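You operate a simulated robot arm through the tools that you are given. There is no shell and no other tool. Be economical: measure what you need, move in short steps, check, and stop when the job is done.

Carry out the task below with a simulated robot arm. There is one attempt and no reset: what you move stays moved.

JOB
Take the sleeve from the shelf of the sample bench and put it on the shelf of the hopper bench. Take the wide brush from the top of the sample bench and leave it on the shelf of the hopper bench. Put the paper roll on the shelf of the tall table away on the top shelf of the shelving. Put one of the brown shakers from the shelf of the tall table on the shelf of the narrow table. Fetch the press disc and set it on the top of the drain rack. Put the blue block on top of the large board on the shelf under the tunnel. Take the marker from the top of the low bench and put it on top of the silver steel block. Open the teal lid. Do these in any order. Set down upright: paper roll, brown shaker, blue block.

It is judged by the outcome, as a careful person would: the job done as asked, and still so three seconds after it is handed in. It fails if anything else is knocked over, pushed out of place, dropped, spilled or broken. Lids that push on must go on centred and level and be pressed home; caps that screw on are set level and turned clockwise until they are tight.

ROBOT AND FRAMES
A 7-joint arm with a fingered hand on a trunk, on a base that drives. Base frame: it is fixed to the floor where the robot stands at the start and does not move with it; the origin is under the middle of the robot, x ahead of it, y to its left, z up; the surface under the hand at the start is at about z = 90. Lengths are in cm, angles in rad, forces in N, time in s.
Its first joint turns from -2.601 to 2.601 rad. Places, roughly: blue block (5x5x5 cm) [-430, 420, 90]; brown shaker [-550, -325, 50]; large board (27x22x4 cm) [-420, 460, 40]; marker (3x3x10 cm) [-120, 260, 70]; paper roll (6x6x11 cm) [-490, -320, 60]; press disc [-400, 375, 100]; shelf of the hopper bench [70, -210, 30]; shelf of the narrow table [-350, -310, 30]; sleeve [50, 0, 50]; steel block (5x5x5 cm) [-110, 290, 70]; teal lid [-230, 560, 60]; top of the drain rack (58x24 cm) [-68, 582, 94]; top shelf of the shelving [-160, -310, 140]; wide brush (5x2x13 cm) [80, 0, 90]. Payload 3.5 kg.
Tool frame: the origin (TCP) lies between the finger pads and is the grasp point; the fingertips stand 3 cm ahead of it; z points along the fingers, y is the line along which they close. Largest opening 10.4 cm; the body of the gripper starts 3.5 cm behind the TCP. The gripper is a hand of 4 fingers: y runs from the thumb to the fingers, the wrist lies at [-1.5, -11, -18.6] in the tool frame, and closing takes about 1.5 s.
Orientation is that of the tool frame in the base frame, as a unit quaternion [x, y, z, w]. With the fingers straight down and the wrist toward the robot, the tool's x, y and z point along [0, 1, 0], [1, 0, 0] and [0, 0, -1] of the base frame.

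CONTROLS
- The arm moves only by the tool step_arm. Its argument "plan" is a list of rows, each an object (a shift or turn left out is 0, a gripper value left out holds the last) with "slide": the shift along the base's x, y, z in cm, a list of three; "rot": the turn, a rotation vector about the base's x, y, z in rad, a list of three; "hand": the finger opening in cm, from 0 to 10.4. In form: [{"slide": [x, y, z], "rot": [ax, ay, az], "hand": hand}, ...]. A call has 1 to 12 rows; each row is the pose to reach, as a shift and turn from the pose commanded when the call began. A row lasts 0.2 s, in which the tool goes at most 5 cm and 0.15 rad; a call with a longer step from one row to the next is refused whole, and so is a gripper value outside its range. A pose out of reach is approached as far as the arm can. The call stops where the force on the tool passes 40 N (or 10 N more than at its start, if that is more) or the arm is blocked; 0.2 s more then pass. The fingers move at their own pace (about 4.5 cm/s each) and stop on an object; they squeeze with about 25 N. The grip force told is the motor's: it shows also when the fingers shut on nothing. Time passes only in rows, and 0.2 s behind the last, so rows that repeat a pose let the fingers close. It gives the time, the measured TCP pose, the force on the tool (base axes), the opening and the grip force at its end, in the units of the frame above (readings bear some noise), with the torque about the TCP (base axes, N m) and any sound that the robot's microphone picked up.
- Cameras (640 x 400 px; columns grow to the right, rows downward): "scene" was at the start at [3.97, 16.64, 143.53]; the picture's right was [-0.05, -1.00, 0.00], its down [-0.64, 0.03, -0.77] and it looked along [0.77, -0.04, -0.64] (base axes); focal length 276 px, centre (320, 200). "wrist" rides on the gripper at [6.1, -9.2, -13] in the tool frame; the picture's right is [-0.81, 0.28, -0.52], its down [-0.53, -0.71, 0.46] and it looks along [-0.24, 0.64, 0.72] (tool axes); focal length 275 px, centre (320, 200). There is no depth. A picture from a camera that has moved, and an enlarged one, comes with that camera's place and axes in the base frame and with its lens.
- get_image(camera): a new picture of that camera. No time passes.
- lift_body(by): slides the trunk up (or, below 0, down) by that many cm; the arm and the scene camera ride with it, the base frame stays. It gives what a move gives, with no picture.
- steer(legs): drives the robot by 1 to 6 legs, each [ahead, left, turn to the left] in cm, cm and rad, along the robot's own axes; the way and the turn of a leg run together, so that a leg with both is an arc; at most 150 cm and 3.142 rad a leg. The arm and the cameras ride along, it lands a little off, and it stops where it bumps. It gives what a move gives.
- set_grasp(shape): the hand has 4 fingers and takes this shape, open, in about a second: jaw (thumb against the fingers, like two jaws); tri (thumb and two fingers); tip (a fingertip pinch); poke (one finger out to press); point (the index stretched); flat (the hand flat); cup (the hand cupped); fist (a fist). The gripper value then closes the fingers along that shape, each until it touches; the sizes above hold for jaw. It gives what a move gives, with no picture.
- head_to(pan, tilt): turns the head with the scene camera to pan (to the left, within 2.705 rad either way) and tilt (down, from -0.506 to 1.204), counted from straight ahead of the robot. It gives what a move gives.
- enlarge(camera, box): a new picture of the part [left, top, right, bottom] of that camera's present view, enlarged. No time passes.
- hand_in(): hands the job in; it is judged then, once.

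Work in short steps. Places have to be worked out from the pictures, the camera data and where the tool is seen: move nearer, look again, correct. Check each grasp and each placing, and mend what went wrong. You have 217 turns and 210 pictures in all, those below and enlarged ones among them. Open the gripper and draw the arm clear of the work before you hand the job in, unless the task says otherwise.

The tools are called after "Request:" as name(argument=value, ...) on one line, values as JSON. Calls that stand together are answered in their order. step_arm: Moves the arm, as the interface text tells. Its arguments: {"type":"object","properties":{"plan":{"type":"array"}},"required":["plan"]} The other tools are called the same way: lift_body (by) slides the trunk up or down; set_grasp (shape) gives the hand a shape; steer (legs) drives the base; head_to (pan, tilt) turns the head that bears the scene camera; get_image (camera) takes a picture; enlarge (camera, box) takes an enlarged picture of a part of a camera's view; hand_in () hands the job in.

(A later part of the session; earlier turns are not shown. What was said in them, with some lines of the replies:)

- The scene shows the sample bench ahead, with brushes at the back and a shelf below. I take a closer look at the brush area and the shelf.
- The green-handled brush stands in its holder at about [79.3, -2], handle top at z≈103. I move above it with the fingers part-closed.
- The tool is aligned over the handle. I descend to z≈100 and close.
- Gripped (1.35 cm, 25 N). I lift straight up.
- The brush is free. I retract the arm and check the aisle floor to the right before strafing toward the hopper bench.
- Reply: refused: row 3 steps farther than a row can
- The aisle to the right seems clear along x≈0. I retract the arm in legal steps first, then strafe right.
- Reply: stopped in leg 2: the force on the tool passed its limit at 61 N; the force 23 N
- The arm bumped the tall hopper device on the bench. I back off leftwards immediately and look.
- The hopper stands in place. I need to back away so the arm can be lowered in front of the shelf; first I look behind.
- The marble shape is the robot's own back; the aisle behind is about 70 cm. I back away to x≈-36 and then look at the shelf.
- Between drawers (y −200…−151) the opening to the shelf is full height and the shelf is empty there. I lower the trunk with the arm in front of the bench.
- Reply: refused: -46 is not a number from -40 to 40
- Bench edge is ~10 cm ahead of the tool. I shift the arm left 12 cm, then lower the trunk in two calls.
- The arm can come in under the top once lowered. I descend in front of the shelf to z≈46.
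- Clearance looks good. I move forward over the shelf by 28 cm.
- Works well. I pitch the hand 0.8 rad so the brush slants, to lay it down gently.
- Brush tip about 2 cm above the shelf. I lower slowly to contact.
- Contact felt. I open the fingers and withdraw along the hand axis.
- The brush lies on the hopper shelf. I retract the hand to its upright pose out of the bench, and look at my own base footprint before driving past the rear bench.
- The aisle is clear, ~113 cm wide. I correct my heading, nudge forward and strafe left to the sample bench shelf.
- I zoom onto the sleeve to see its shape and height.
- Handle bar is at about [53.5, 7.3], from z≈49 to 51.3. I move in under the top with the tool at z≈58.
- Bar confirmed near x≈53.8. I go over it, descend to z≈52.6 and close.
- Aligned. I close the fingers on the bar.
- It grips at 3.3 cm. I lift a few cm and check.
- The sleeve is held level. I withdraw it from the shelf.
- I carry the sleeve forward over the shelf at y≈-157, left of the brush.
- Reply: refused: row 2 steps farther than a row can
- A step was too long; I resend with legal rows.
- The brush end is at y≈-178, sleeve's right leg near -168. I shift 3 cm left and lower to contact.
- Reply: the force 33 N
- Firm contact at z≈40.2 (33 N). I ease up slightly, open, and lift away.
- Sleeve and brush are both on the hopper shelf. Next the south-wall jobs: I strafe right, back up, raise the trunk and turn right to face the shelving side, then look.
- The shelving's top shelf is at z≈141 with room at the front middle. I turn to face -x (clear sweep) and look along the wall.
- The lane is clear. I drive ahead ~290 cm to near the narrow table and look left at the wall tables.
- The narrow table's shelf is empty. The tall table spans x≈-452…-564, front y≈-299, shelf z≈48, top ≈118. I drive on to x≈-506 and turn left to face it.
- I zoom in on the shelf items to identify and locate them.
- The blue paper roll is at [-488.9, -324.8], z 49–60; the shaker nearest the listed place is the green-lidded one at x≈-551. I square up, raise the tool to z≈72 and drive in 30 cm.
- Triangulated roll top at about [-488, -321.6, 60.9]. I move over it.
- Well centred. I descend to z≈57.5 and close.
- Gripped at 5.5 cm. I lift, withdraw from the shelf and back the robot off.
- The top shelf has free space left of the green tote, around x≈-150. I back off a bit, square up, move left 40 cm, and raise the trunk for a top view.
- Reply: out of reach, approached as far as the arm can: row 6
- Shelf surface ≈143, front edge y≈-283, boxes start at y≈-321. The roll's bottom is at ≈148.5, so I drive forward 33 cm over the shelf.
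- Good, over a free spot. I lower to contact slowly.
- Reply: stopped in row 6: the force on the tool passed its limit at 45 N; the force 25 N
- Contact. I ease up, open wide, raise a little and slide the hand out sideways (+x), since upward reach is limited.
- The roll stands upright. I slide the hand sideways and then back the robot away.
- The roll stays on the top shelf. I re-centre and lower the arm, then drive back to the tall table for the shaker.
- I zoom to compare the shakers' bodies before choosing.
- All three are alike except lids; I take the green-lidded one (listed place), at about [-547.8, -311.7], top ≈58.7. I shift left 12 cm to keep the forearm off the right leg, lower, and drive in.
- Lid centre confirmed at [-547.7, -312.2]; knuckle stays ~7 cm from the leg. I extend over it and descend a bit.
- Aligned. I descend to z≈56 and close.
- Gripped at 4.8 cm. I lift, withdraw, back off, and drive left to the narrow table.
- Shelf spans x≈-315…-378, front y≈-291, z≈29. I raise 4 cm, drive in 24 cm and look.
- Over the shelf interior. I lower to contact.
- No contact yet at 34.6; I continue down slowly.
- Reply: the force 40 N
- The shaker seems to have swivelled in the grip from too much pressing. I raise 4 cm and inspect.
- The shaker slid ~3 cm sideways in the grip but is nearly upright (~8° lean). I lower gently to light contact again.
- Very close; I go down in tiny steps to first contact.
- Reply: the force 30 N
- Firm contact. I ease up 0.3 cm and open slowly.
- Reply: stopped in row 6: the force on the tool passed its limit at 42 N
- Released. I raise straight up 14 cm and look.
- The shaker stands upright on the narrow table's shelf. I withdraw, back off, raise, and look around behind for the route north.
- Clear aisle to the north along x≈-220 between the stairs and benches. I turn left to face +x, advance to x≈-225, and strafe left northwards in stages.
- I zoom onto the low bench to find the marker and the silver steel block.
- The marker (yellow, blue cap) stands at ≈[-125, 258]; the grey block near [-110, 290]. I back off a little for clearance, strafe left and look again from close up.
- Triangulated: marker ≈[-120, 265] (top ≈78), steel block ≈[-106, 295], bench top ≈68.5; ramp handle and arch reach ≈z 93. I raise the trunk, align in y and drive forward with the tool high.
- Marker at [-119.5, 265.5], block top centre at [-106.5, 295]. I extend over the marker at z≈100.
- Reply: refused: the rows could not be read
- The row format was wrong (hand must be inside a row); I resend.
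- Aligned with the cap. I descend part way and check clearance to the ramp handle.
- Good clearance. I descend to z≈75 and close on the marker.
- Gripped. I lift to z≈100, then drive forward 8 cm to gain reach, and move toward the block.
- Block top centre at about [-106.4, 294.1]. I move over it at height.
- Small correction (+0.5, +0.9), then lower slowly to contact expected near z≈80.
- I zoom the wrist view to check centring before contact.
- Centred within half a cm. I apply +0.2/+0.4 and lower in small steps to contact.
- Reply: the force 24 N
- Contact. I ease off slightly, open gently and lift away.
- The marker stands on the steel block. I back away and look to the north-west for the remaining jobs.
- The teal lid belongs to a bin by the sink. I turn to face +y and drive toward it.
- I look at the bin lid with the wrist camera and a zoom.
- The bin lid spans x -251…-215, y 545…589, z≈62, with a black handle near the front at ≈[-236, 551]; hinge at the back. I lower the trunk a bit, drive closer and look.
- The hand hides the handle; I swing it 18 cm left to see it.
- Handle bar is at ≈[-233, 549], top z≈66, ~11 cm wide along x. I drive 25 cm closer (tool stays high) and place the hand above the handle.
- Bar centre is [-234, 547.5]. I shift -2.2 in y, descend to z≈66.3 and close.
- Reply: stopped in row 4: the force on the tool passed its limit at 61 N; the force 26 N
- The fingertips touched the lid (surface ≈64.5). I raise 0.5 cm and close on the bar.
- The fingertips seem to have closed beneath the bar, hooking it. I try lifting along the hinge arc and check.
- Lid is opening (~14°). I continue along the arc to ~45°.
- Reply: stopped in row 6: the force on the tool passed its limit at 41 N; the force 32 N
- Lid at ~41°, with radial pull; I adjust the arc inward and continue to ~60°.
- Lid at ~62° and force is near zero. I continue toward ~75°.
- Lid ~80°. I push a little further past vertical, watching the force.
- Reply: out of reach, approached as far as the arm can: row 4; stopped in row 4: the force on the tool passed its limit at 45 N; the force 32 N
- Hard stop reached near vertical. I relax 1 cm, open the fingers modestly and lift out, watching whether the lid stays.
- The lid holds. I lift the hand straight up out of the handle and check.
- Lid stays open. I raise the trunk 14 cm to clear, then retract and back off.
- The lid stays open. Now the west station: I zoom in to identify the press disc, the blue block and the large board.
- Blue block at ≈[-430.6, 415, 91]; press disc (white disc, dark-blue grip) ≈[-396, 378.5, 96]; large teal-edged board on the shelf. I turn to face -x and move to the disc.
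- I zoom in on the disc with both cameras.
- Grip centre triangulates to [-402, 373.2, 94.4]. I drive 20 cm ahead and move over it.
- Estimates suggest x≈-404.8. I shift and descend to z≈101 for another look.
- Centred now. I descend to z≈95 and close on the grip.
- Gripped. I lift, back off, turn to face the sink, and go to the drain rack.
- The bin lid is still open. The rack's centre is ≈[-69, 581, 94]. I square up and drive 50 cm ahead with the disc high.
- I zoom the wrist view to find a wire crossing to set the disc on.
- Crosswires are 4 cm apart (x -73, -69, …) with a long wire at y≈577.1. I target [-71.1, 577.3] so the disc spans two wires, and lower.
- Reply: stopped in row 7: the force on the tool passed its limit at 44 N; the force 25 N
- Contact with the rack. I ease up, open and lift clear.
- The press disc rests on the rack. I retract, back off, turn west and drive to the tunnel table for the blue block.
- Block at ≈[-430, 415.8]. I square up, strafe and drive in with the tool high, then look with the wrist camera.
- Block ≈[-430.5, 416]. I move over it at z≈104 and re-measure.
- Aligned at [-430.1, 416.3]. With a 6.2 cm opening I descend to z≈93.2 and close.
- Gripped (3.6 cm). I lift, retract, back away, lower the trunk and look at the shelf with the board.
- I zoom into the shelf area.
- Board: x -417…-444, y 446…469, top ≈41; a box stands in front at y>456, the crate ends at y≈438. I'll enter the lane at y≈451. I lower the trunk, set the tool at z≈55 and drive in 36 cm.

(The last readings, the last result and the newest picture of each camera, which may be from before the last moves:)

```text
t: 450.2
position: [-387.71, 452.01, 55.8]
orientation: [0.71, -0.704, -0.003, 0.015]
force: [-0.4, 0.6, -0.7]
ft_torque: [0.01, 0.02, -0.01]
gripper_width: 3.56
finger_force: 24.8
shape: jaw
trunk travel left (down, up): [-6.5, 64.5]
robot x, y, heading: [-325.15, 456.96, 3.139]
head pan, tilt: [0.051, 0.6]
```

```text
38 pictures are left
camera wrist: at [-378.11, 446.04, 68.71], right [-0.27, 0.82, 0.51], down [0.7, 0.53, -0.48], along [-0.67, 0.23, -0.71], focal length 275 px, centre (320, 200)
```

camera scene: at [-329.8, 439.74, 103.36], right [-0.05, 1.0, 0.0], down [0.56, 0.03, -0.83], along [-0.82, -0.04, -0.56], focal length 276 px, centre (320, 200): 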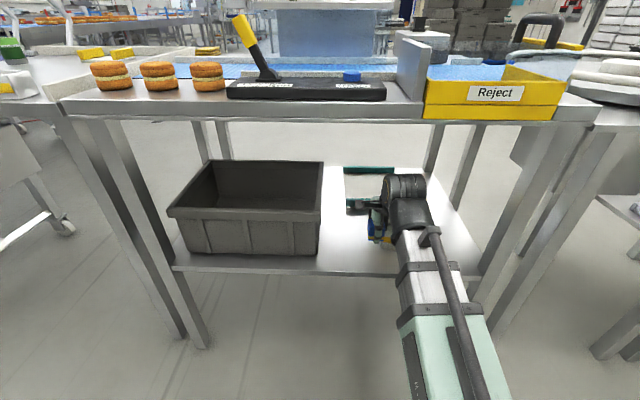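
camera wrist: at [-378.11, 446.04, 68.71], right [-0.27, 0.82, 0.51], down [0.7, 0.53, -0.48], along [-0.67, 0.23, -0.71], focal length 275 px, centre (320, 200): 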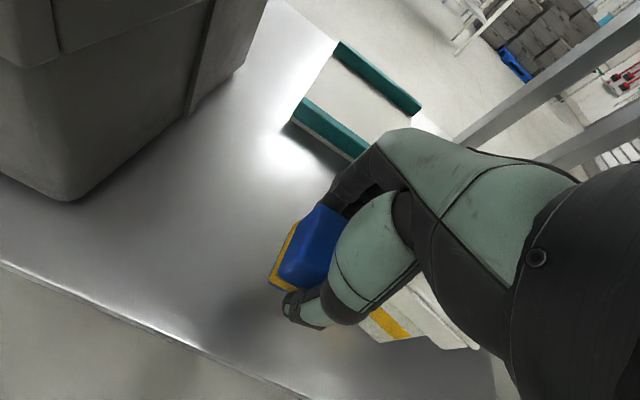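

Lane is good. I drive 14 cm more and extend the arm to x≈-430.

Request:
steer(legs=[[14, 0, 0]])

Request:
step_arm(plan=[{"slide": [-4.8, 0, 0]}, {"slide": [-9.6, 0, 0]}, {"slide": [-14.4, 0, 0]}, {"slide": [-19.2, 0.3, 0]}, {"slide": [-24, 0.6, 0]}, {"slide": [-28, 1, 0]}])

Request:
get_image(camera="wrist")

Request:
enlarge(camera="scene", box=[310, 130, 450, 260])

```text
t: 451.6
position: [-401.7, 452.1, 55.64]
orientation: [0.71, -0.704, -0.003, 0.016]
force: [0.1, 0.0, -0.7]
ft_torque: [0.01, 0.02, 0.03]
gripper_width: 3.59
finger_force: 24.7
shape: jaw
trunk travel left (down, up): [-6.5, 64.5]
robot x, y, heading: [-339.5, 457.26, 3.141]
head pan, tilt: [0.051, 0.6]
```

```text
t: 452.9
position: [-429.66, 452.92, 55.89]
orientation: [0.71, -0.704, -0.004, 0.015]
force: [0.3, 0.6, -0.7]
ft_torque: [0.01, 0.0, 0.02]
gripper_width: 3.59
finger_force: 25.0
shape: jaw
trunk travel left (down, up): [-6.5, 64.5]
robot x, y, heading: [-339.61, 456.92, 3.137]
head pan, tilt: [0.051, 0.6]
```

```text
37 pictures are left
camera wrist: at [-420.11, 447.01, 68.76], right [-0.27, 0.82, 0.51], down [0.7, 0.53, -0.48], along [-0.67, 0.23, -0.71], focal length 275 px, centre (320, 200)
```

wrist: 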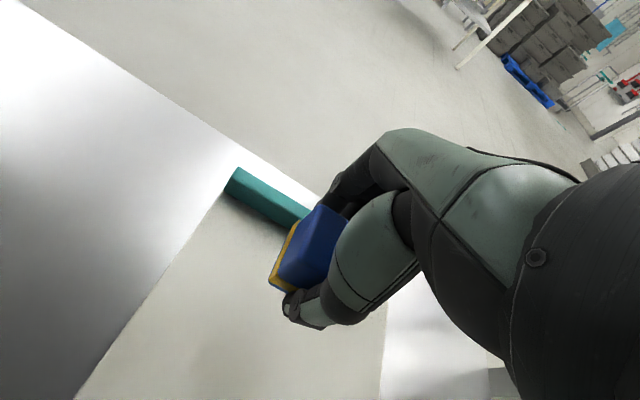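

```text
3.08 times, centred on (380, 195) of scene
camera zoom: at [-343.85, 439.81, 103.36], right [-0.05, 1.0, 0.0], down [0.56, 0.03, -0.83], along [-0.82, -0.04, -0.56], focal length 850 px, centre (135, 215)
```

zoom: 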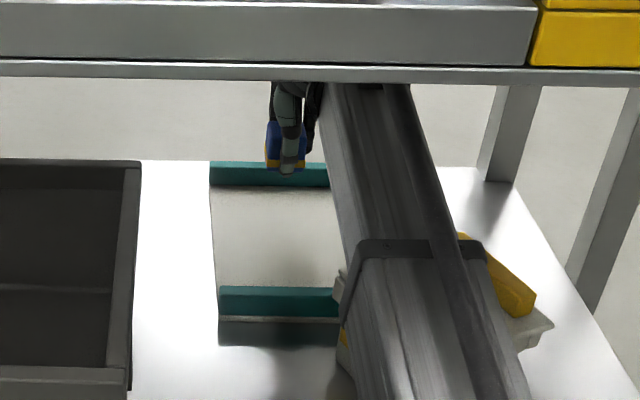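

The box beside the board looks different from before; I check the wider view before doing anything else.

Request:
get_image(camera="scene")

Request:
enlarge(camera="scene", box=[360, 180, 520, 290])

```text
35 pictures are left
camera scene: at [-343.85, 439.81, 103.36], right [-0.05, 1.0, 0.0], down [0.56, 0.03, -0.83], along [-0.82, -0.04, -0.56], focal length 276 px, centre (320, 200)
```

scene: 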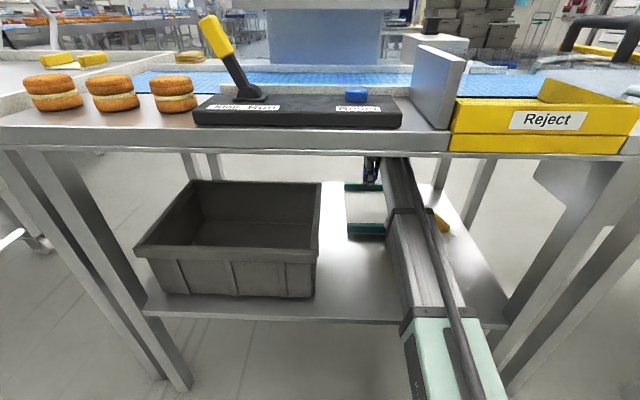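

```text
3.64 times, centred on (440, 235) of scene
camera zoom: at [-343.85, 439.81, 103.36], right [-0.05, 1.0, 0.0], down [0.56, 0.03, -0.83], along [-0.82, -0.04, -0.56], focal length 1005 px, centre (-116, 73)
```

zoom: 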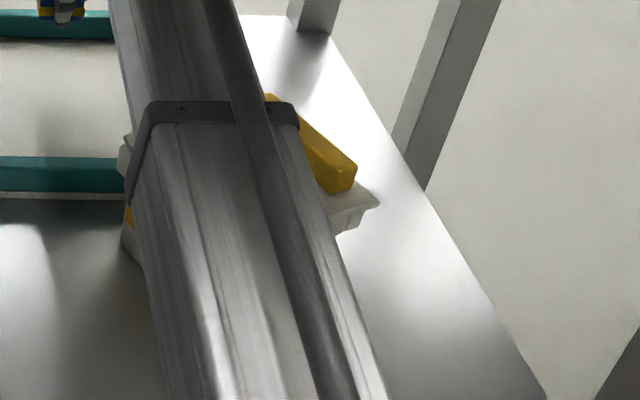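

The forearm has evidently nudged the tub beside the board (it is rotated and pushed back). I'll retract carefully along the same path, then set the trunk higher so the forearm slopes down, and later put the tub back.

Request:
step_arm(plan=[{"slide": [0, 0, 1.5]}, {"slide": [4.5, -0.3, 1.5]}, {"slide": [9, -0.6, 1.5]}, {"slide": [13.5, -1, 1.5]}, {"slide": [18, -1, 1]}, {"slide": [22.5, -1, 0.5]}, {"slide": [27, -1, 0]}])

Request:
steer(legs=[[-42, 0, 0]])

Request:
enlarge(camera="scene", box=[300, 140, 460, 260])

```text
t: 454.6
position: [-402.71, 452.1, 55.86]
orientation: [0.71, -0.704, -0.004, 0.015]
force: [0.0, -0.2, -1.1]
ft_torque: [0.0, -0.03, 0.01]
gripper_width: 3.59
finger_force: 25.4
shape: jaw
trunk travel left (down, up): [-6.5, 64.5]
robot x, y, heading: [-339.31, 457.2, 3.133]
head pan, tilt: [0.051, 0.6]
```

```text
t: 457.1
position: [-360.66, 452.01, 55.74]
orientation: [0.709, -0.705, -0.004, 0.014]
force: [-0.3, 0.4, -0.5]
ft_torque: [0.0, 0.01, -0.01]
gripper_width: 3.55
finger_force: 25.6
shape: jaw
trunk travel left (down, up): [-6.5, 64.5]
robot x, y, heading: [-297.26, 457.59, 3.135]
head pan, tilt: [0.051, 0.6]
```

```text
3.33 times, centred on (380, 200) of scene
camera zoom: at [-301.81, 439.56, 103.36], right [-0.04, 1.0, 0.0], down [0.56, 0.02, -0.83], along [-0.82, -0.04, -0.56], focal length 921 px, centre (120, 200)
```

zoom: 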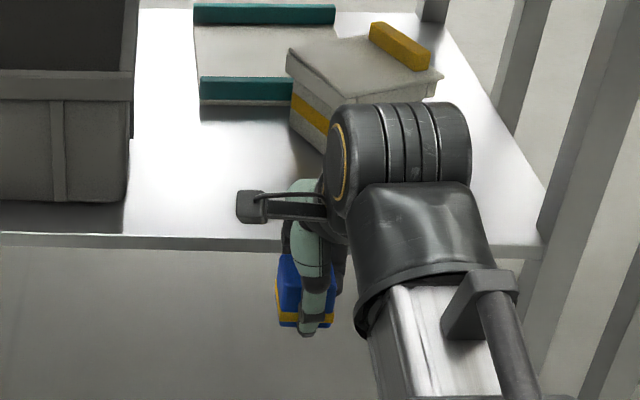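

The forearm slopes from a low right shoulder over the tub; so I raise the trunk 22 cm, shift the robot 18 cm left, and re-pose the arm so the forearm runs straight along the free lane at y≈450.

Request:
lift_body(by=22)

Request:
steer(legs=[[0, 18, 0.006]])

Request:
step_arm(plan=[{"slide": [0, 2.8, -3.7]}, {"slide": [0, 5.6, -7.4]}, {"slide": [0, 8.4, -11.1]}, {"slide": [0, 11.2, -14.8]}, {"slide": [0, 14, -18.5]}, {"slide": [0, 16.8, -22]}])

Request:
get_image(camera="scene")

```text
t: 459.5
position: [-360.74, 451.9, 77.74]
orientation: [0.71, -0.704, -0.003, 0.015]
force: [-0.6, 0.2, -0.7]
ft_torque: [-0.01, 0.04, 0.0]
gripper_width: 3.57
finger_force: 25.9
shape: jaw
trunk travel left (down, up): [-28.5, 42.5]
robot x, y, heading: [-297.43, 456.64, 3.133]
head pan, tilt: [0.051, 0.6]
```

```text
t: 461.0
position: [-360.7, 433.17, 77.79]
orientation: [0.711, -0.703, -0.004, 0.015]
force: [-0.6, -0.4, -1.7]
ft_torque: [0.03, -0.04, 0.0]
gripper_width: 3.62
finger_force: 24.5
shape: jaw
trunk travel left (down, up): [-28.5, 42.5]
robot x, y, heading: [-297.22, 438.57, 3.144]
head pan, tilt: [0.051, 0.6]
```

```text
t: 462.4
position: [-360.6, 450.03, 55.71]
orientation: [0.713, -0.701, -0.004, 0.016]
force: [-1.0, 0.0, -0.4]
ft_torque: [0.0, 0.01, 0.01]
gripper_width: 3.59
finger_force: 25.3
shape: jaw
trunk travel left (down, up): [-28.5, 42.5]
robot x, y, heading: [-297.43, 438.79, 3.14]
head pan, tilt: [0.051, 0.6]
```

```text
32 pictures are left
camera scene: at [-301.74, 421.25, 125.37], right [-0.05, 1.0, 0.0], down [0.56, 0.03, -0.83], along [-0.82, -0.04, -0.56], focal length 276 px, centre (320, 200)
```

scene: 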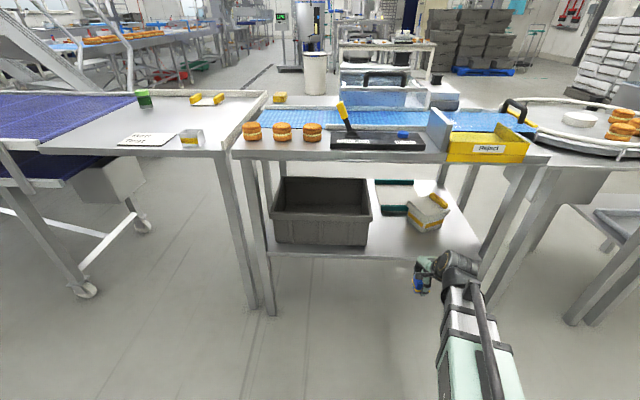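

Clear view of tub and board now; I zoom to measure them.

Request:
enlarge(camera="scene", box=[350, 165, 480, 270])

```text
3.81 times, centred on (415, 218) of scene
camera zoom: at [-301.74, 421.25, 125.37], right [-0.05, 1.0, 0.0], down [0.56, 0.03, -0.83], along [-0.82, -0.04, -0.56], focal length 1053 px, centre (-42, 133)
```

zoom: 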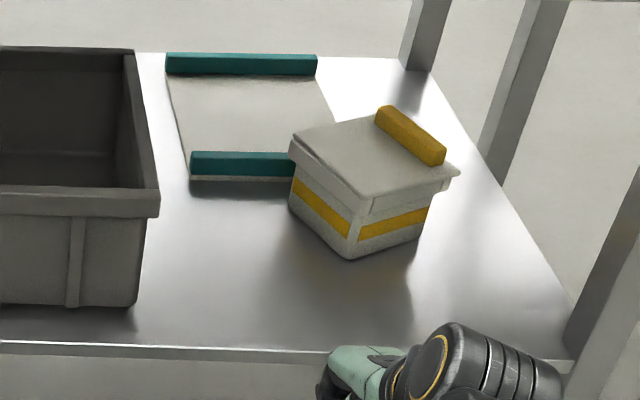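

Tub lid centre now ≈[-412, 468.6], turned ~64° clockwise from its original pose (centre ≈[-400, 462.5]). First I place the block: drive in along y≈452 and extend to x≈-433.

Request:
steer(legs=[[44, 0, 0]])

Request:
step_arm(plan=[{"slide": [-4.8, 0.4, 0]}, {"slide": [-9.6, 0.8, 0]}, {"slide": [-14.4, 1.2, 0]}, {"slide": [-19.2, 1.6, 0]}, {"slide": [-24, 2, 0]}, {"slide": [-27.5, 2.2, 0]}])

Request:
get_image(camera="scene")

Request:
get_image(camera="wrist")

```text
t: 465.0
position: [-404.02, 450.47, 55.75]
orientation: [0.709, -0.705, -0.004, 0.015]
force: [0.4, -0.2, -1.0]
ft_torque: [0.01, 0.05, -0.02]
gripper_width: 3.56
finger_force: 25.0
shape: jaw
trunk travel left (down, up): [-28.5, 42.5]
robot x, y, heading: [-340.95, 439.11, 3.135]
head pan, tilt: [0.051, 0.6]
```

```text
t: 466.4
position: [-431.6, 452.91, 55.88]
orientation: [0.709, -0.705, -0.002, 0.014]
force: [-1.3, 0.2, 0.4]
ft_torque: [-0.01, 0.03, 0.01]
gripper_width: 3.59
finger_force: 24.2
shape: jaw
trunk travel left (down, up): [-28.5, 42.5]
robot x, y, heading: [-340.75, 439.0, 3.138]
head pan, tilt: [0.051, 0.6]
```

```text
30 pictures are left
camera scene: at [-345.36, 421.45, 125.36], right [-0.04, 1.0, 0.0], down [0.56, 0.02, -0.83], along [-0.82, -0.04, -0.56], focal length 276 px, centre (320, 200)
```

scene: 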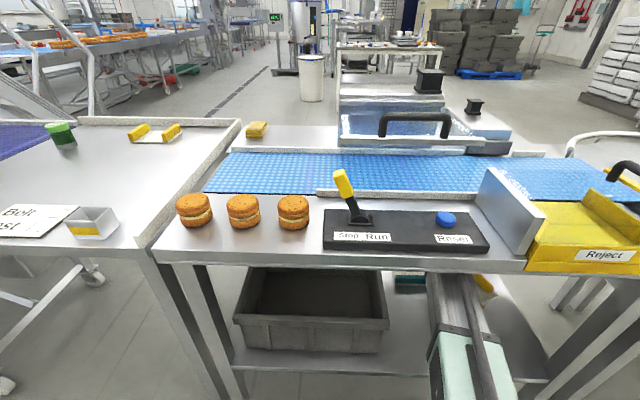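

```text
29 pictures are left
camera wrist: at [-422.17, 446.88, 68.86], right [-0.27, 0.82, 0.51], down [0.7, 0.53, -0.48], along [-0.67, 0.23, -0.71], focal length 275 px, centre (320, 200)
```

wrist: 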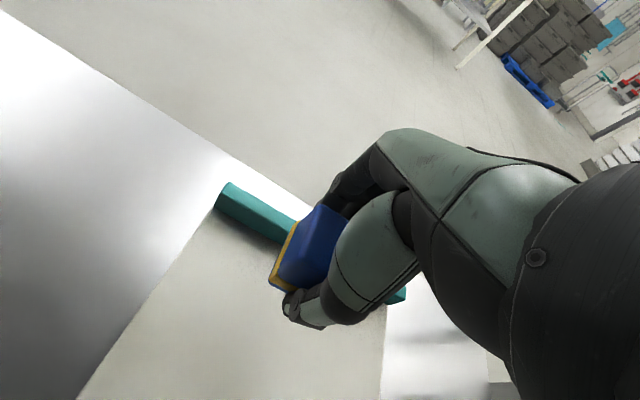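

Over the board plate, clear of its back strip. I lower to z≈47.5, then gently to contact.

Request:
step_arm(plan=[{"slide": [0, 0, -3]}, {"slide": [0, 0, -6]}, {"slide": [0, 0, -8]}, {"slide": [0, 0, -8.8]}, {"slide": [0, 0, -9.4]}, {"slide": [0, 0, -10]}, {"slide": [0, 0, -10.4]}])

```text
t: 467.5
position: [-431.73, 452.75, 48.01]
orientation: [0.709, -0.705, -0.009, 0.02]
force: [4.0, -0.7, 24.9]
ft_torque: [-0.11, -1.03, -0.01]
gripper_width: 3.57
finger_force: 25.5
shape: jaw
trunk travel left (down, up): [-28.5, 42.5]
robot x, y, heading: [-340.86, 438.89, 3.132]
head pan, tilt: [0.051, 0.6]
stopped in row 5: the force on the tool passed its limit at 45 N (the readings are from after the stop); the commanded pose is now the measured one
```

Contact at z≈48 with some torque; I look before releasing.

Request:
enlarge(camera="wrist", box=[180, 150, 420, 340])

```text
2.11 times, centred on (300, 245) of wrist
camera zoom: at [-422.01, 446.71, 60.73], right [-0.26, 0.82, 0.52], down [0.69, 0.53, -0.49], along [-0.67, 0.23, -0.7], focal length 580 px, centre (362, 105)
```

zoom: 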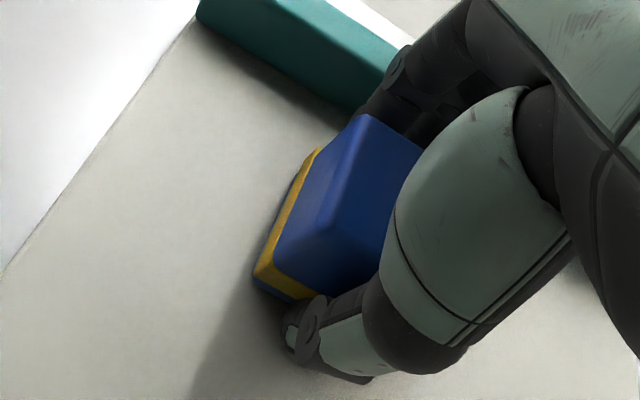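

The block sits on the board plate. I ease up, open slowly and rise.

Request:
step_arm(plan=[{"slide": [0, 0, 0.3]}, {"slide": [0, 0, 0.3], "hand": 4.6}, {"slide": [0, 0, 0.3], "hand": 6.5}, {"slide": [0, 0, 0.3]}, {"slide": [0, 0, 2.5]}, {"slide": [0, 0, 5]}, {"slide": [0, 0, 8]}])

Request:
enlarge(camera="wrist", box=[160, 130, 440, 350])

```text
t: 469.1
position: [-431.64, 452.81, 55.37]
orientation: [0.709, -0.705, -0.006, 0.017]
force: [0.6, -0.6, 0.0]
ft_torque: [-0.03, 0.02, 0.01]
gripper_width: 6.45
finger_force: 0.1
shape: jaw
trunk travel left (down, up): [-28.5, 42.5]
robot x, y, heading: [-340.94, 438.73, 3.136]
head pan, tilt: [0.051, 0.6]
```

```text
1.82 times, centred on (300, 240) of wrist
camera zoom: at [-422.1, 446.78, 68.24], right [-0.26, 0.82, 0.51], down [0.69, 0.53, -0.49], along [-0.67, 0.23, -0.71], focal length 500 px, centre (356, 127)
```

zoom: 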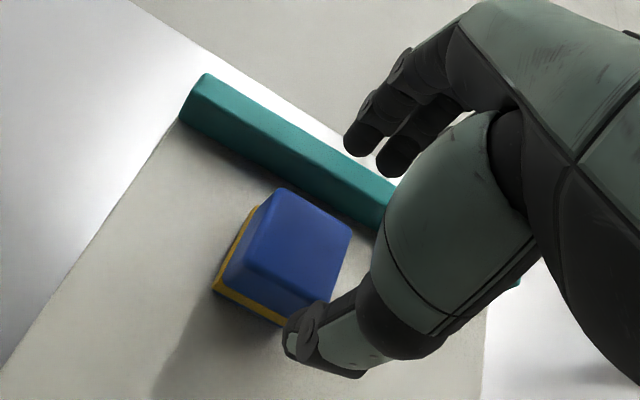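

The block stands upright on the board. Next I restore the tub: raise slightly, swing over its handle ([-414, 473.2]) while yawing the hand -1.107 rad to match it.

Request:
step_arm(plan=[{"slide": [0, 0, 2.8]}, {"slide": [2.2, 2.5, 2.8], "rot": [0, 0, -0.138]}, {"slide": [4.4, 5, 2.8], "rot": [0, 0, -0.277]}, {"slide": [6.6, 7.6, 2.8], "rot": [0, 0, -0.415]}, {"slide": [8.8, 10.2, 2.8], "rot": [0, 0, -0.553]}, {"slide": [11, 12.7, 2.8], "rot": [0, 0, -0.692]}, {"slide": [13.2, 15.3, 2.8], "rot": [0, 0, -0.83]}, {"slide": [15.4, 17.9, 2.8], "rot": [0, 0, -0.968]}, {"slide": [17.7, 20.4, 2.8], "rot": [0, 0, -1.107]}])

Request:
get_image(camera="wrist")

```text
t: 471.1
position: [-414.07, 473.0, 58.25]
orientation: [-0.232, 0.973, 0.015, -0.012]
force: [-0.3, 0.0, -0.4]
ft_torque: [0.03, 0.0, 0.01]
gripper_width: 6.48
finger_force: 0.0
shape: jaw
trunk travel left (down, up): [-28.5, 42.5]
robot x, y, heading: [-341.29, 438.6, 3.136]
head pan, tilt: [0.051, 0.6]
```

```text
26 pictures are left
camera wrist: at [-415.08, 461.64, 71.08], right [0.62, 0.6, 0.51], down [0.78, -0.39, -0.49], along [-0.09, 0.7, -0.71], focal length 275 px, centre (320, 200)
```

wrist: 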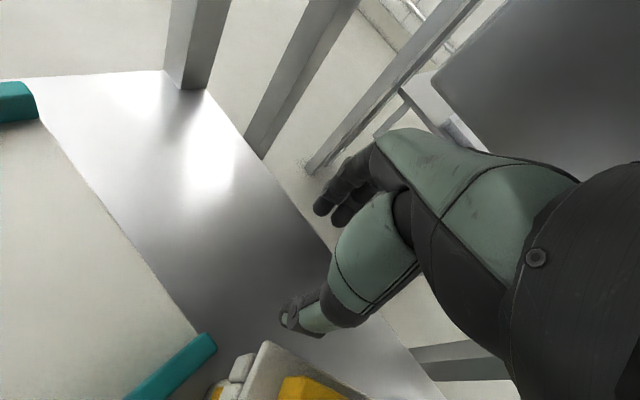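

The handle appears elsewhere than predicted; I check with the scene camera.

Request:
head_to(pan=-0.05, tilt=0.85)

Request:
get_image(camera="scene")

```text
t: 471.9
position: [-414.3, 473.02, 58.26]
orientation: [-0.233, 0.972, 0.014, -0.011]
force: [-0.6, 0.3, 0.3]
ft_torque: [-0.02, 0.03, -0.05]
gripper_width: 6.51
finger_force: 0.2
shape: jaw
trunk travel left (down, up): [-28.5, 42.5]
robot x, y, heading: [-341.46, 438.15, 3.135]
head pan, tilt: [-0.051, 0.85]
```

```text
25 pictures are left
camera scene: at [-344.34, 422.28, 123.28], right [0.06, 1.0, 0.0], down [0.75, -0.04, -0.66], along [-0.66, 0.04, -0.75], focal length 276 px, centre (320, 200)
```

scene: 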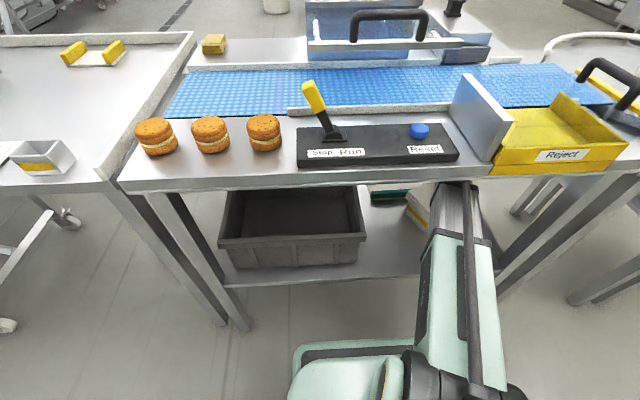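

The tub has been nudged again by the low forearm. I raise slightly and withdraw straight out along +x, then reassess from outside.

Request:
step_arm(plan=[{"slide": [0, 0, 2]}, {"slide": [4, -0.5, 2]}, {"slide": [8, -1, 2]}, {"slide": [12, -1.5, 2]}, {"slide": [16, -2, 2]}])

Request:
steer(legs=[[-50, 0, 0]])

Request:
head_to(pan=0.0, tilt=0.6)

Request:
enlarge(camera="scene", box=[340, 150, 500, 290])

```text
t: 473.1
position: [-397.98, 471.12, 60.36]
orientation: [-0.233, 0.972, 0.014, -0.011]
force: [0.0, 0.2, -0.8]
ft_torque: [0.01, -0.02, -0.01]
gripper_width: 6.46
finger_force: 0.1
shape: jaw
trunk travel left (down, up): [-28.5, 42.5]
robot x, y, heading: [-340.95, 438.71, 3.136]
head pan, tilt: [-0.051, 0.85]
```

```text
t: 476.0
position: [-348.67, 470.52, 60.38]
orientation: [-0.237, 0.971, 0.015, -0.012]
force: [-0.4, 0.1, 0.5]
ft_torque: [0.01, 0.02, 0.01]
gripper_width: 6.48
finger_force: 0.0
shape: jaw
trunk travel left (down, up): [-28.5, 42.5]
robot x, y, heading: [-290.98, 438.55, -3.141]
head pan, tilt: [-0.051, 0.85]
```

```text
t: 476.8
position: [-348.65, 470.38, 60.38]
orientation: [-0.238, 0.971, 0.014, -0.012]
force: [-0.2, 0.9, -0.6]
ft_torque: [0.04, 0.01, -0.02]
gripper_width: 6.49
finger_force: 0.0
shape: jaw
trunk travel left (down, up): [-28.5, 42.5]
robot x, y, heading: [-291.4, 438.47, -3.14]
head pan, tilt: [0.0, 0.6]
```

```text
2.86 times, centred on (420, 220) of scene
camera zoom: at [-295.45, 421.73, 125.36], right [0.0, 1.0, 0.0], down [0.57, 0.0, -0.82], along [-0.82, 0.0, -0.57], focal length 790 px, centre (34, 143)
```

zoom: 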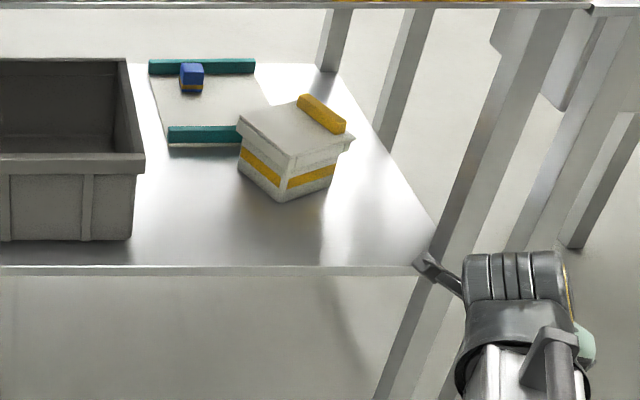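

Now consistent: the tub's lid is at z≈51 and handle top ≈54 (taller than I assumed), handle centre ≈[-407.2, 470]; original handle centre ≈[-399, 461.9]. The block is on the board. I raise the trunk 6 (arm down 7) and drive in with the tool above the handle height.

Request:
step_arm(plan=[{"slide": [0, 0, -4]}, {"slide": [0, 0, -7.4]}])

Request:
lift_body(by=6)

Request:
steer(legs=[[42, 0, 0]])

Request:
get_image(camera="wrist")

```text
t: 477.4
position: [-348.57, 470.67, 52.84]
orientation: [-0.236, 0.971, 0.014, -0.011]
force: [-0.5, 0.5, -0.6]
ft_torque: [0.0, 0.0, -0.01]
gripper_width: 6.47
finger_force: 0.0
shape: jaw
trunk travel left (down, up): [-28.5, 42.5]
robot x, y, heading: [-291.01, 438.88, -3.141]
head pan, tilt: [0.0, 0.6]
```

```text
t: 478.4
position: [-348.55, 470.59, 58.82]
orientation: [-0.237, 0.971, 0.014, -0.011]
force: [-0.2, 0.7, 0.4]
ft_torque: [0.02, -0.01, 0.02]
gripper_width: 6.46
finger_force: 0.1
shape: jaw
trunk travel left (down, up): [-34.5, 36.5]
robot x, y, heading: [-291.12, 438.97, -3.14]
head pan, tilt: [0.0, 0.6]
```

```text
t: 480.9
position: [-389.97, 470.5, 58.94]
orientation: [-0.237, 0.971, 0.014, -0.012]
force: [-0.2, -0.6, 0.7]
ft_torque: [0.01, 0.07, 0.0]
gripper_width: 6.46
finger_force: 0.1
shape: jaw
trunk travel left (down, up): [-34.5, 36.5]
robot x, y, heading: [-332.31, 438.63, -3.136]
head pan, tilt: [0.0, 0.6]
```

```text
23 pictures are left
camera wrist: at [-390.7, 459.12, 71.75], right [0.61, 0.61, 0.51], down [0.79, -0.38, -0.49], along [-0.1, 0.7, -0.71], focal length 275 px, centre (320, 200)
```

wrist: 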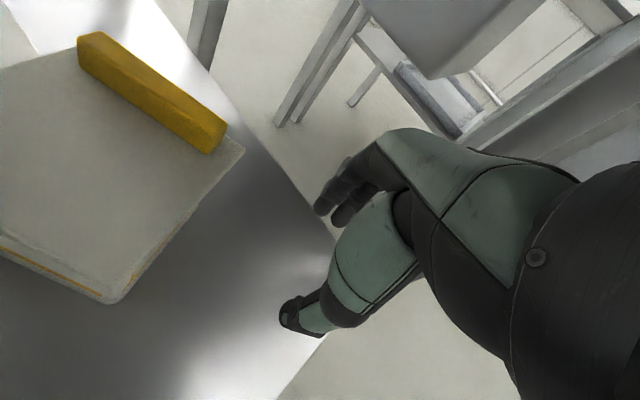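

Handle measured at [-407.3, 469.3], direction 23°. I move over it, turn -0.07 rad, descend to z≈55 and close.

Request:
step_arm(plan=[{"slide": [-4.5, -0.3, 0], "rot": [0, 0, -0.07]}, {"slide": [-9, -0.6, 0], "rot": [0, 0, -0.07]}, {"slide": [-13.5, -0.9, 0], "rot": [0, 0, -0.07]}, {"slide": [-17.4, -1.2, 0], "rot": [0, 0, -0.07]}, {"slide": [-17.4, -1.2, -2.5], "rot": [0, 0, -0.07]}, {"slide": [-17.4, -1.2, -3.9], "rot": [0, 0, -0.07]}, {"slide": [-17.4, -1.2, -3.9], "rot": [0, 0, -0.07], "hand": 0}, {"slide": [-17.4, -1.2, -3.9], "rot": [0, 0, -0.07]}, {"slide": [-17.4, -1.2, -3.9], "rot": [0, 0, -0.07]}, {"slide": [-17.4, -1.2, -3.9], "rot": [0, 0, -0.07]}, {"slide": [-17.4, -1.2, -3.9], "rot": [0, 0, -0.07]}, {"slide": [-17.4, -1.2, -3.9], "rot": [0, 0, -0.07]}])

Request:
get_image(camera="wrist")

```text
t: 482.2
position: [-407.56, 469.45, 57.86]
orientation: [-0.204, 0.979, 0.02, -0.018]
force: [-0.7, 1.0, 24.0]
ft_torque: [-1.03, -0.4, 0.0]
gripper_width: 6.45
finger_force: 0.0
shape: jaw
trunk travel left (down, up): [-34.5, 36.5]
robot x, y, heading: [-332.59, 438.47, -3.146]
head pan, tilt: [0.0, 0.6]
stopped in row 6: the force on the tool passed its limit at 58 N (the readings are from after the stop); the commanded pose is now the measured one
```

```text
22 pictures are left
camera wrist: at [-409.02, 458.12, 70.63], right [0.66, 0.56, 0.51], down [0.75, -0.43, -0.5], along [-0.06, 0.71, -0.7], focal length 275 px, centre (320, 200)
```

wrist: 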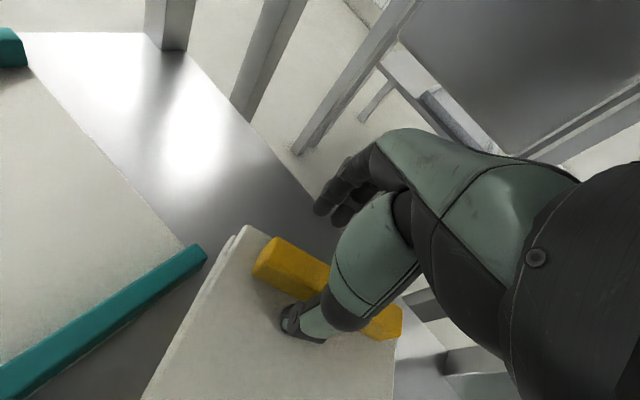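

The thumb touches the lid (z≈55), with the handle between thumb and fingers. I raise 0.5 and close.

Request:
step_arm(plan=[{"slide": [0, 0, 0.5]}, {"slide": [0, 0, 0.5], "hand": 0}, {"slide": [0, 0, 0.5]}, {"slide": [0, 0, 0.5]}, {"slide": [0, 0, 0.5]}, {"slide": [0, 0, 0.5]}, {"slide": [0, 0, 0.5]}])

Request:
get_image(camera="wrist")

```text
t: 483.8
position: [-407.56, 469.51, 58.0]
orientation: [-0.203, 0.979, 0.018, -0.016]
force: [0.1, -0.5, -0.2]
ft_torque: [-0.06, 0.01, 0.03]
gripper_width: 1.72
finger_force: 24.7
shape: jaw
trunk travel left (down, up): [-34.5, 36.5]
robot x, y, heading: [-333.06, 438.66, -3.139]
head pan, tilt: [0.0, 0.6]
```

```text
21 pictures are left
camera wrist: at [-409.05, 458.14, 70.73], right [0.65, 0.56, 0.51], down [0.75, -0.43, -0.5], along [-0.06, 0.71, -0.7], focal length 275 px, centre (320, 200)
```

wrist: 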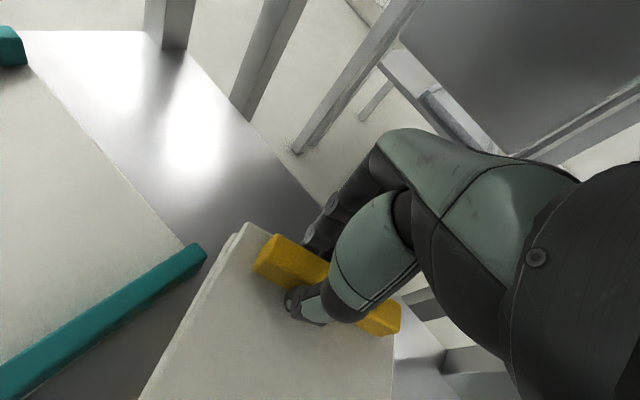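

Handle gripped. I slide the tub back without lifting: (+8.1, -7.8) with a +1.16 rad turn, in small steps.

Request:
step_arm(plan=[{"slide": [0.9, -0.87, 0.1], "rot": [0, 0, 0.129]}, {"slide": [1.8, -1.73, 0.1], "rot": [0, 0, 0.258]}, {"slide": [2.7, -2.6, 0.1], "rot": [0, 0, 0.387]}, {"slide": [3.6, -3.47, 0.1], "rot": [0, 0, 0.516]}, {"slide": [4.5, -4.33, 0.1], "rot": [0, 0, 0.645]}, {"slide": [5.4, -5.2, 0.1], "rot": [0, 0, 0.774]}, {"slide": [6.3, -6.07, 0.1], "rot": [0, 0, 0.903]}, {"slide": [7.2, -6.93, 0.1], "rot": [0, 0, 1.032]}, {"slide": [8.1, -7.8, 0.1], "rot": [0, 0, 1.162]}])

Request:
get_image(camera="wrist")

Request:
get_image(camera="scene")

```text
t: 485.8
position: [-399.63, 461.49, 58.06]
orientation: [0.707, -0.707, -0.008, 0.022]
force: [-0.4, 0.3, 0.6]
ft_torque: [0.0, 0.02, 0.0]
gripper_width: 1.71
finger_force: 24.6
shape: jaw
trunk travel left (down, up): [-34.5, 36.5]
robot x, y, heading: [-332.39, 438.17, -3.141]
head pan, tilt: [0.0, 0.6]
```

```text
20 pictures are left
camera wrist: at [-389.83, 455.65, 70.86], right [-0.25, 0.82, 0.51], down [0.69, 0.52, -0.5], along [-0.68, 0.23, -0.7], focal length 275 px, centre (320, 200)
```

wrist: 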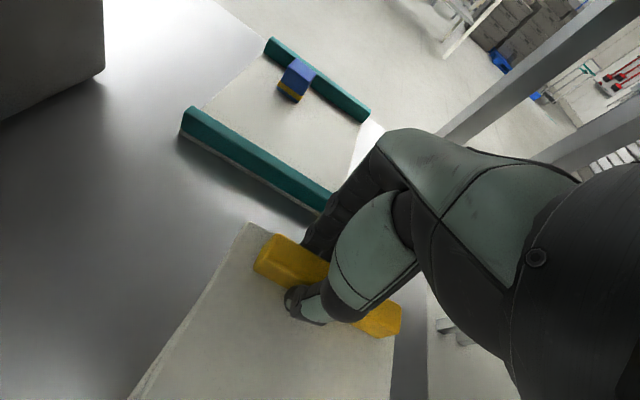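

```text
19 pictures are left
camera scene: at [-336.8, 421.65, 131.36], right [0.0, 1.0, 0.0], down [0.56, 0.0, -0.83], along [-0.83, 0.0, -0.56], focal length 276 px, centre (320, 200)
```

scene: 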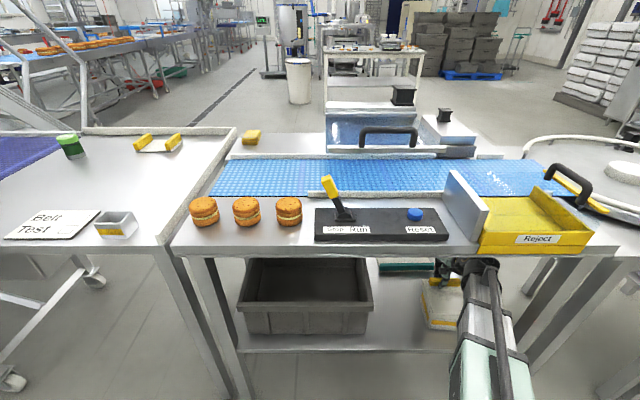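

The tub came back square with its handle at the rear. I open, slide the hand off the handle end to the left (−y), then withdraw.

Request:
step_arm(plan=[{"hand": 5}, {"hand": 5}, {"hand": 5}, {"slide": [0, 0, 1.5]}, {"slide": [0, -4, 2]}, {"slide": [0, -8, 2]}, {"slide": [0, -12.5, 2]}, {"slide": [4.8, -12.5, 2]}, {"slide": [9, -12.5, 1]}])

Request:
steer(legs=[[-45, 0, 0]])

Request:
get_image(camera="scene")

Request:
enlarge(camera="scene", box=[340, 150, 500, 290])

```text
t: 487.8
position: [-390.45, 449.21, 59.06]
orientation: [0.707, -0.707, -0.006, 0.022]
force: [-0.3, -0.2, 0.0]
ft_torque: [-0.04, 0.01, 0.0]
gripper_width: 5.0
finger_force: 0.1
shape: jaw
trunk travel left (down, up): [-34.5, 36.5]
robot x, y, heading: [-332.01, 438.55, -3.14]
head pan, tilt: [0.0, 0.6]
```

```text
t: 490.5
position: [-344.76, 449.15, 59.07]
orientation: [0.708, -0.706, -0.007, 0.023]
force: [-0.4, -0.4, 0.4]
ft_torque: [0.02, -0.02, -0.03]
gripper_width: 5.02
finger_force: 0.1
shape: jaw
trunk travel left (down, up): [-34.5, 36.5]
robot x, y, heading: [-286.71, 438.69, -3.135]
head pan, tilt: [0.0, 0.6]
```

```text
18 pictures are left
camera scene: at [-291.06, 421.79, 131.36], right [0.0, 1.0, 0.0], down [0.56, 0.0, -0.83], along [-0.82, 0.0, -0.56], focal length 276 px, centre (320, 200)
```

scene: 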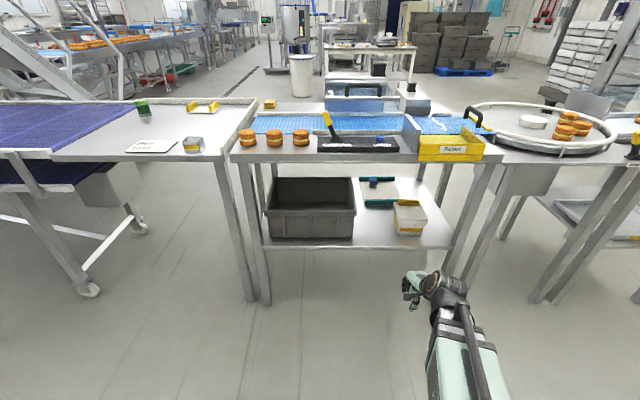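

```text
2.86 times, centred on (420, 220) of scene
camera zoom: at [-291.06, 421.79, 131.36], right [0.0, 1.0, 0.0], down [0.56, 0.0, -0.83], along [-0.82, 0.0, -0.56], focal length 790 px, centre (34, 143)
```

zoom: 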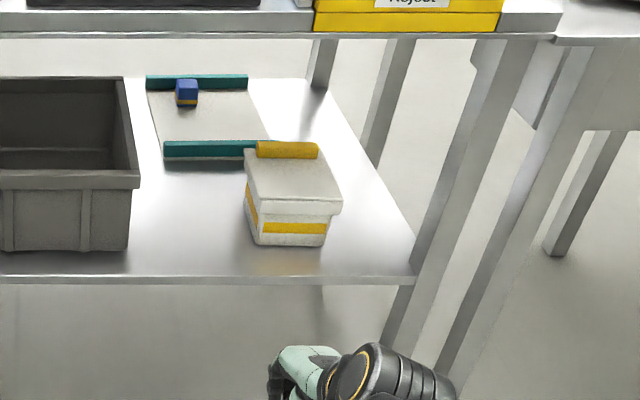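

The tub is back at its place (within ~1–2 cm of where it stood relative to the board), and the blue block stands on the large board. The arm is clear, so I open the hand fully as a last check.

Request:
step_arm(plan=[{"slide": [3, 0, 0], "hand": 10}, {"slide": [6, 0, 0]}, {"slide": [6, 0, 0]}])

Request:
enlarge(camera="scene", box=[340, 160, 440, 250])

```text
t: 491.3
position: [-341.1, 449.95, 58.69]
orientation: [0.709, -0.705, -0.006, 0.022]
force: [0.0, -0.8, -0.5]
ft_torque: [0.01, -0.02, 0.0]
gripper_width: 9.93
finger_force: 0.0
shape: jaw
out of reach, approached as far as the arm can: row 2, 3
trunk travel left (down, up): [-34.5, 36.5]
robot x, y, heading: [-286.97, 438.68, -3.133]
head pan, tilt: [0.0, 0.6]
```

```text
4.44 times, centred on (390, 205) of scene
camera zoom: at [-291.04, 421.79, 131.36], right [0.0, 1.0, 0.0], down [0.56, 0.0, -0.83], along [-0.83, 0.0, -0.56], focal length 1228 px, centre (9, 178)
```

zoom: 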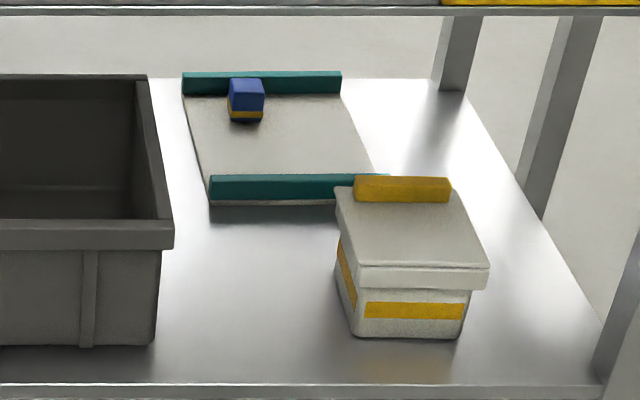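

The block is upright on the board, the tub is closed and square, and the arm is clear. I hand the job in.

Request:
hand_in()

```text
The job is handed in.
```

I did all eight tasks and handed the job in, but two things besides the task items were touched along the way.

- **Tub beside the large board:** my forearm pushed and turned it while I was reaching in. I slid it back by its handle. By the camera it now stands square with its lid on, within about 1–2 cm of its original place.
- **Hopper on the hopper bench:** the arm bumped it once while I was driving past, at about 61 N. It was still standing afterwards, and I saw no sign that it had shifted, but I did not measure its position.

The paper roll, brown shaker and blue block were set down upright. The lid I opened is the teal one on the bin by the sink; it stood open about 50 seconds later when I last saw it. For the shaker I took the green-lidded one, which matched the place you listed.
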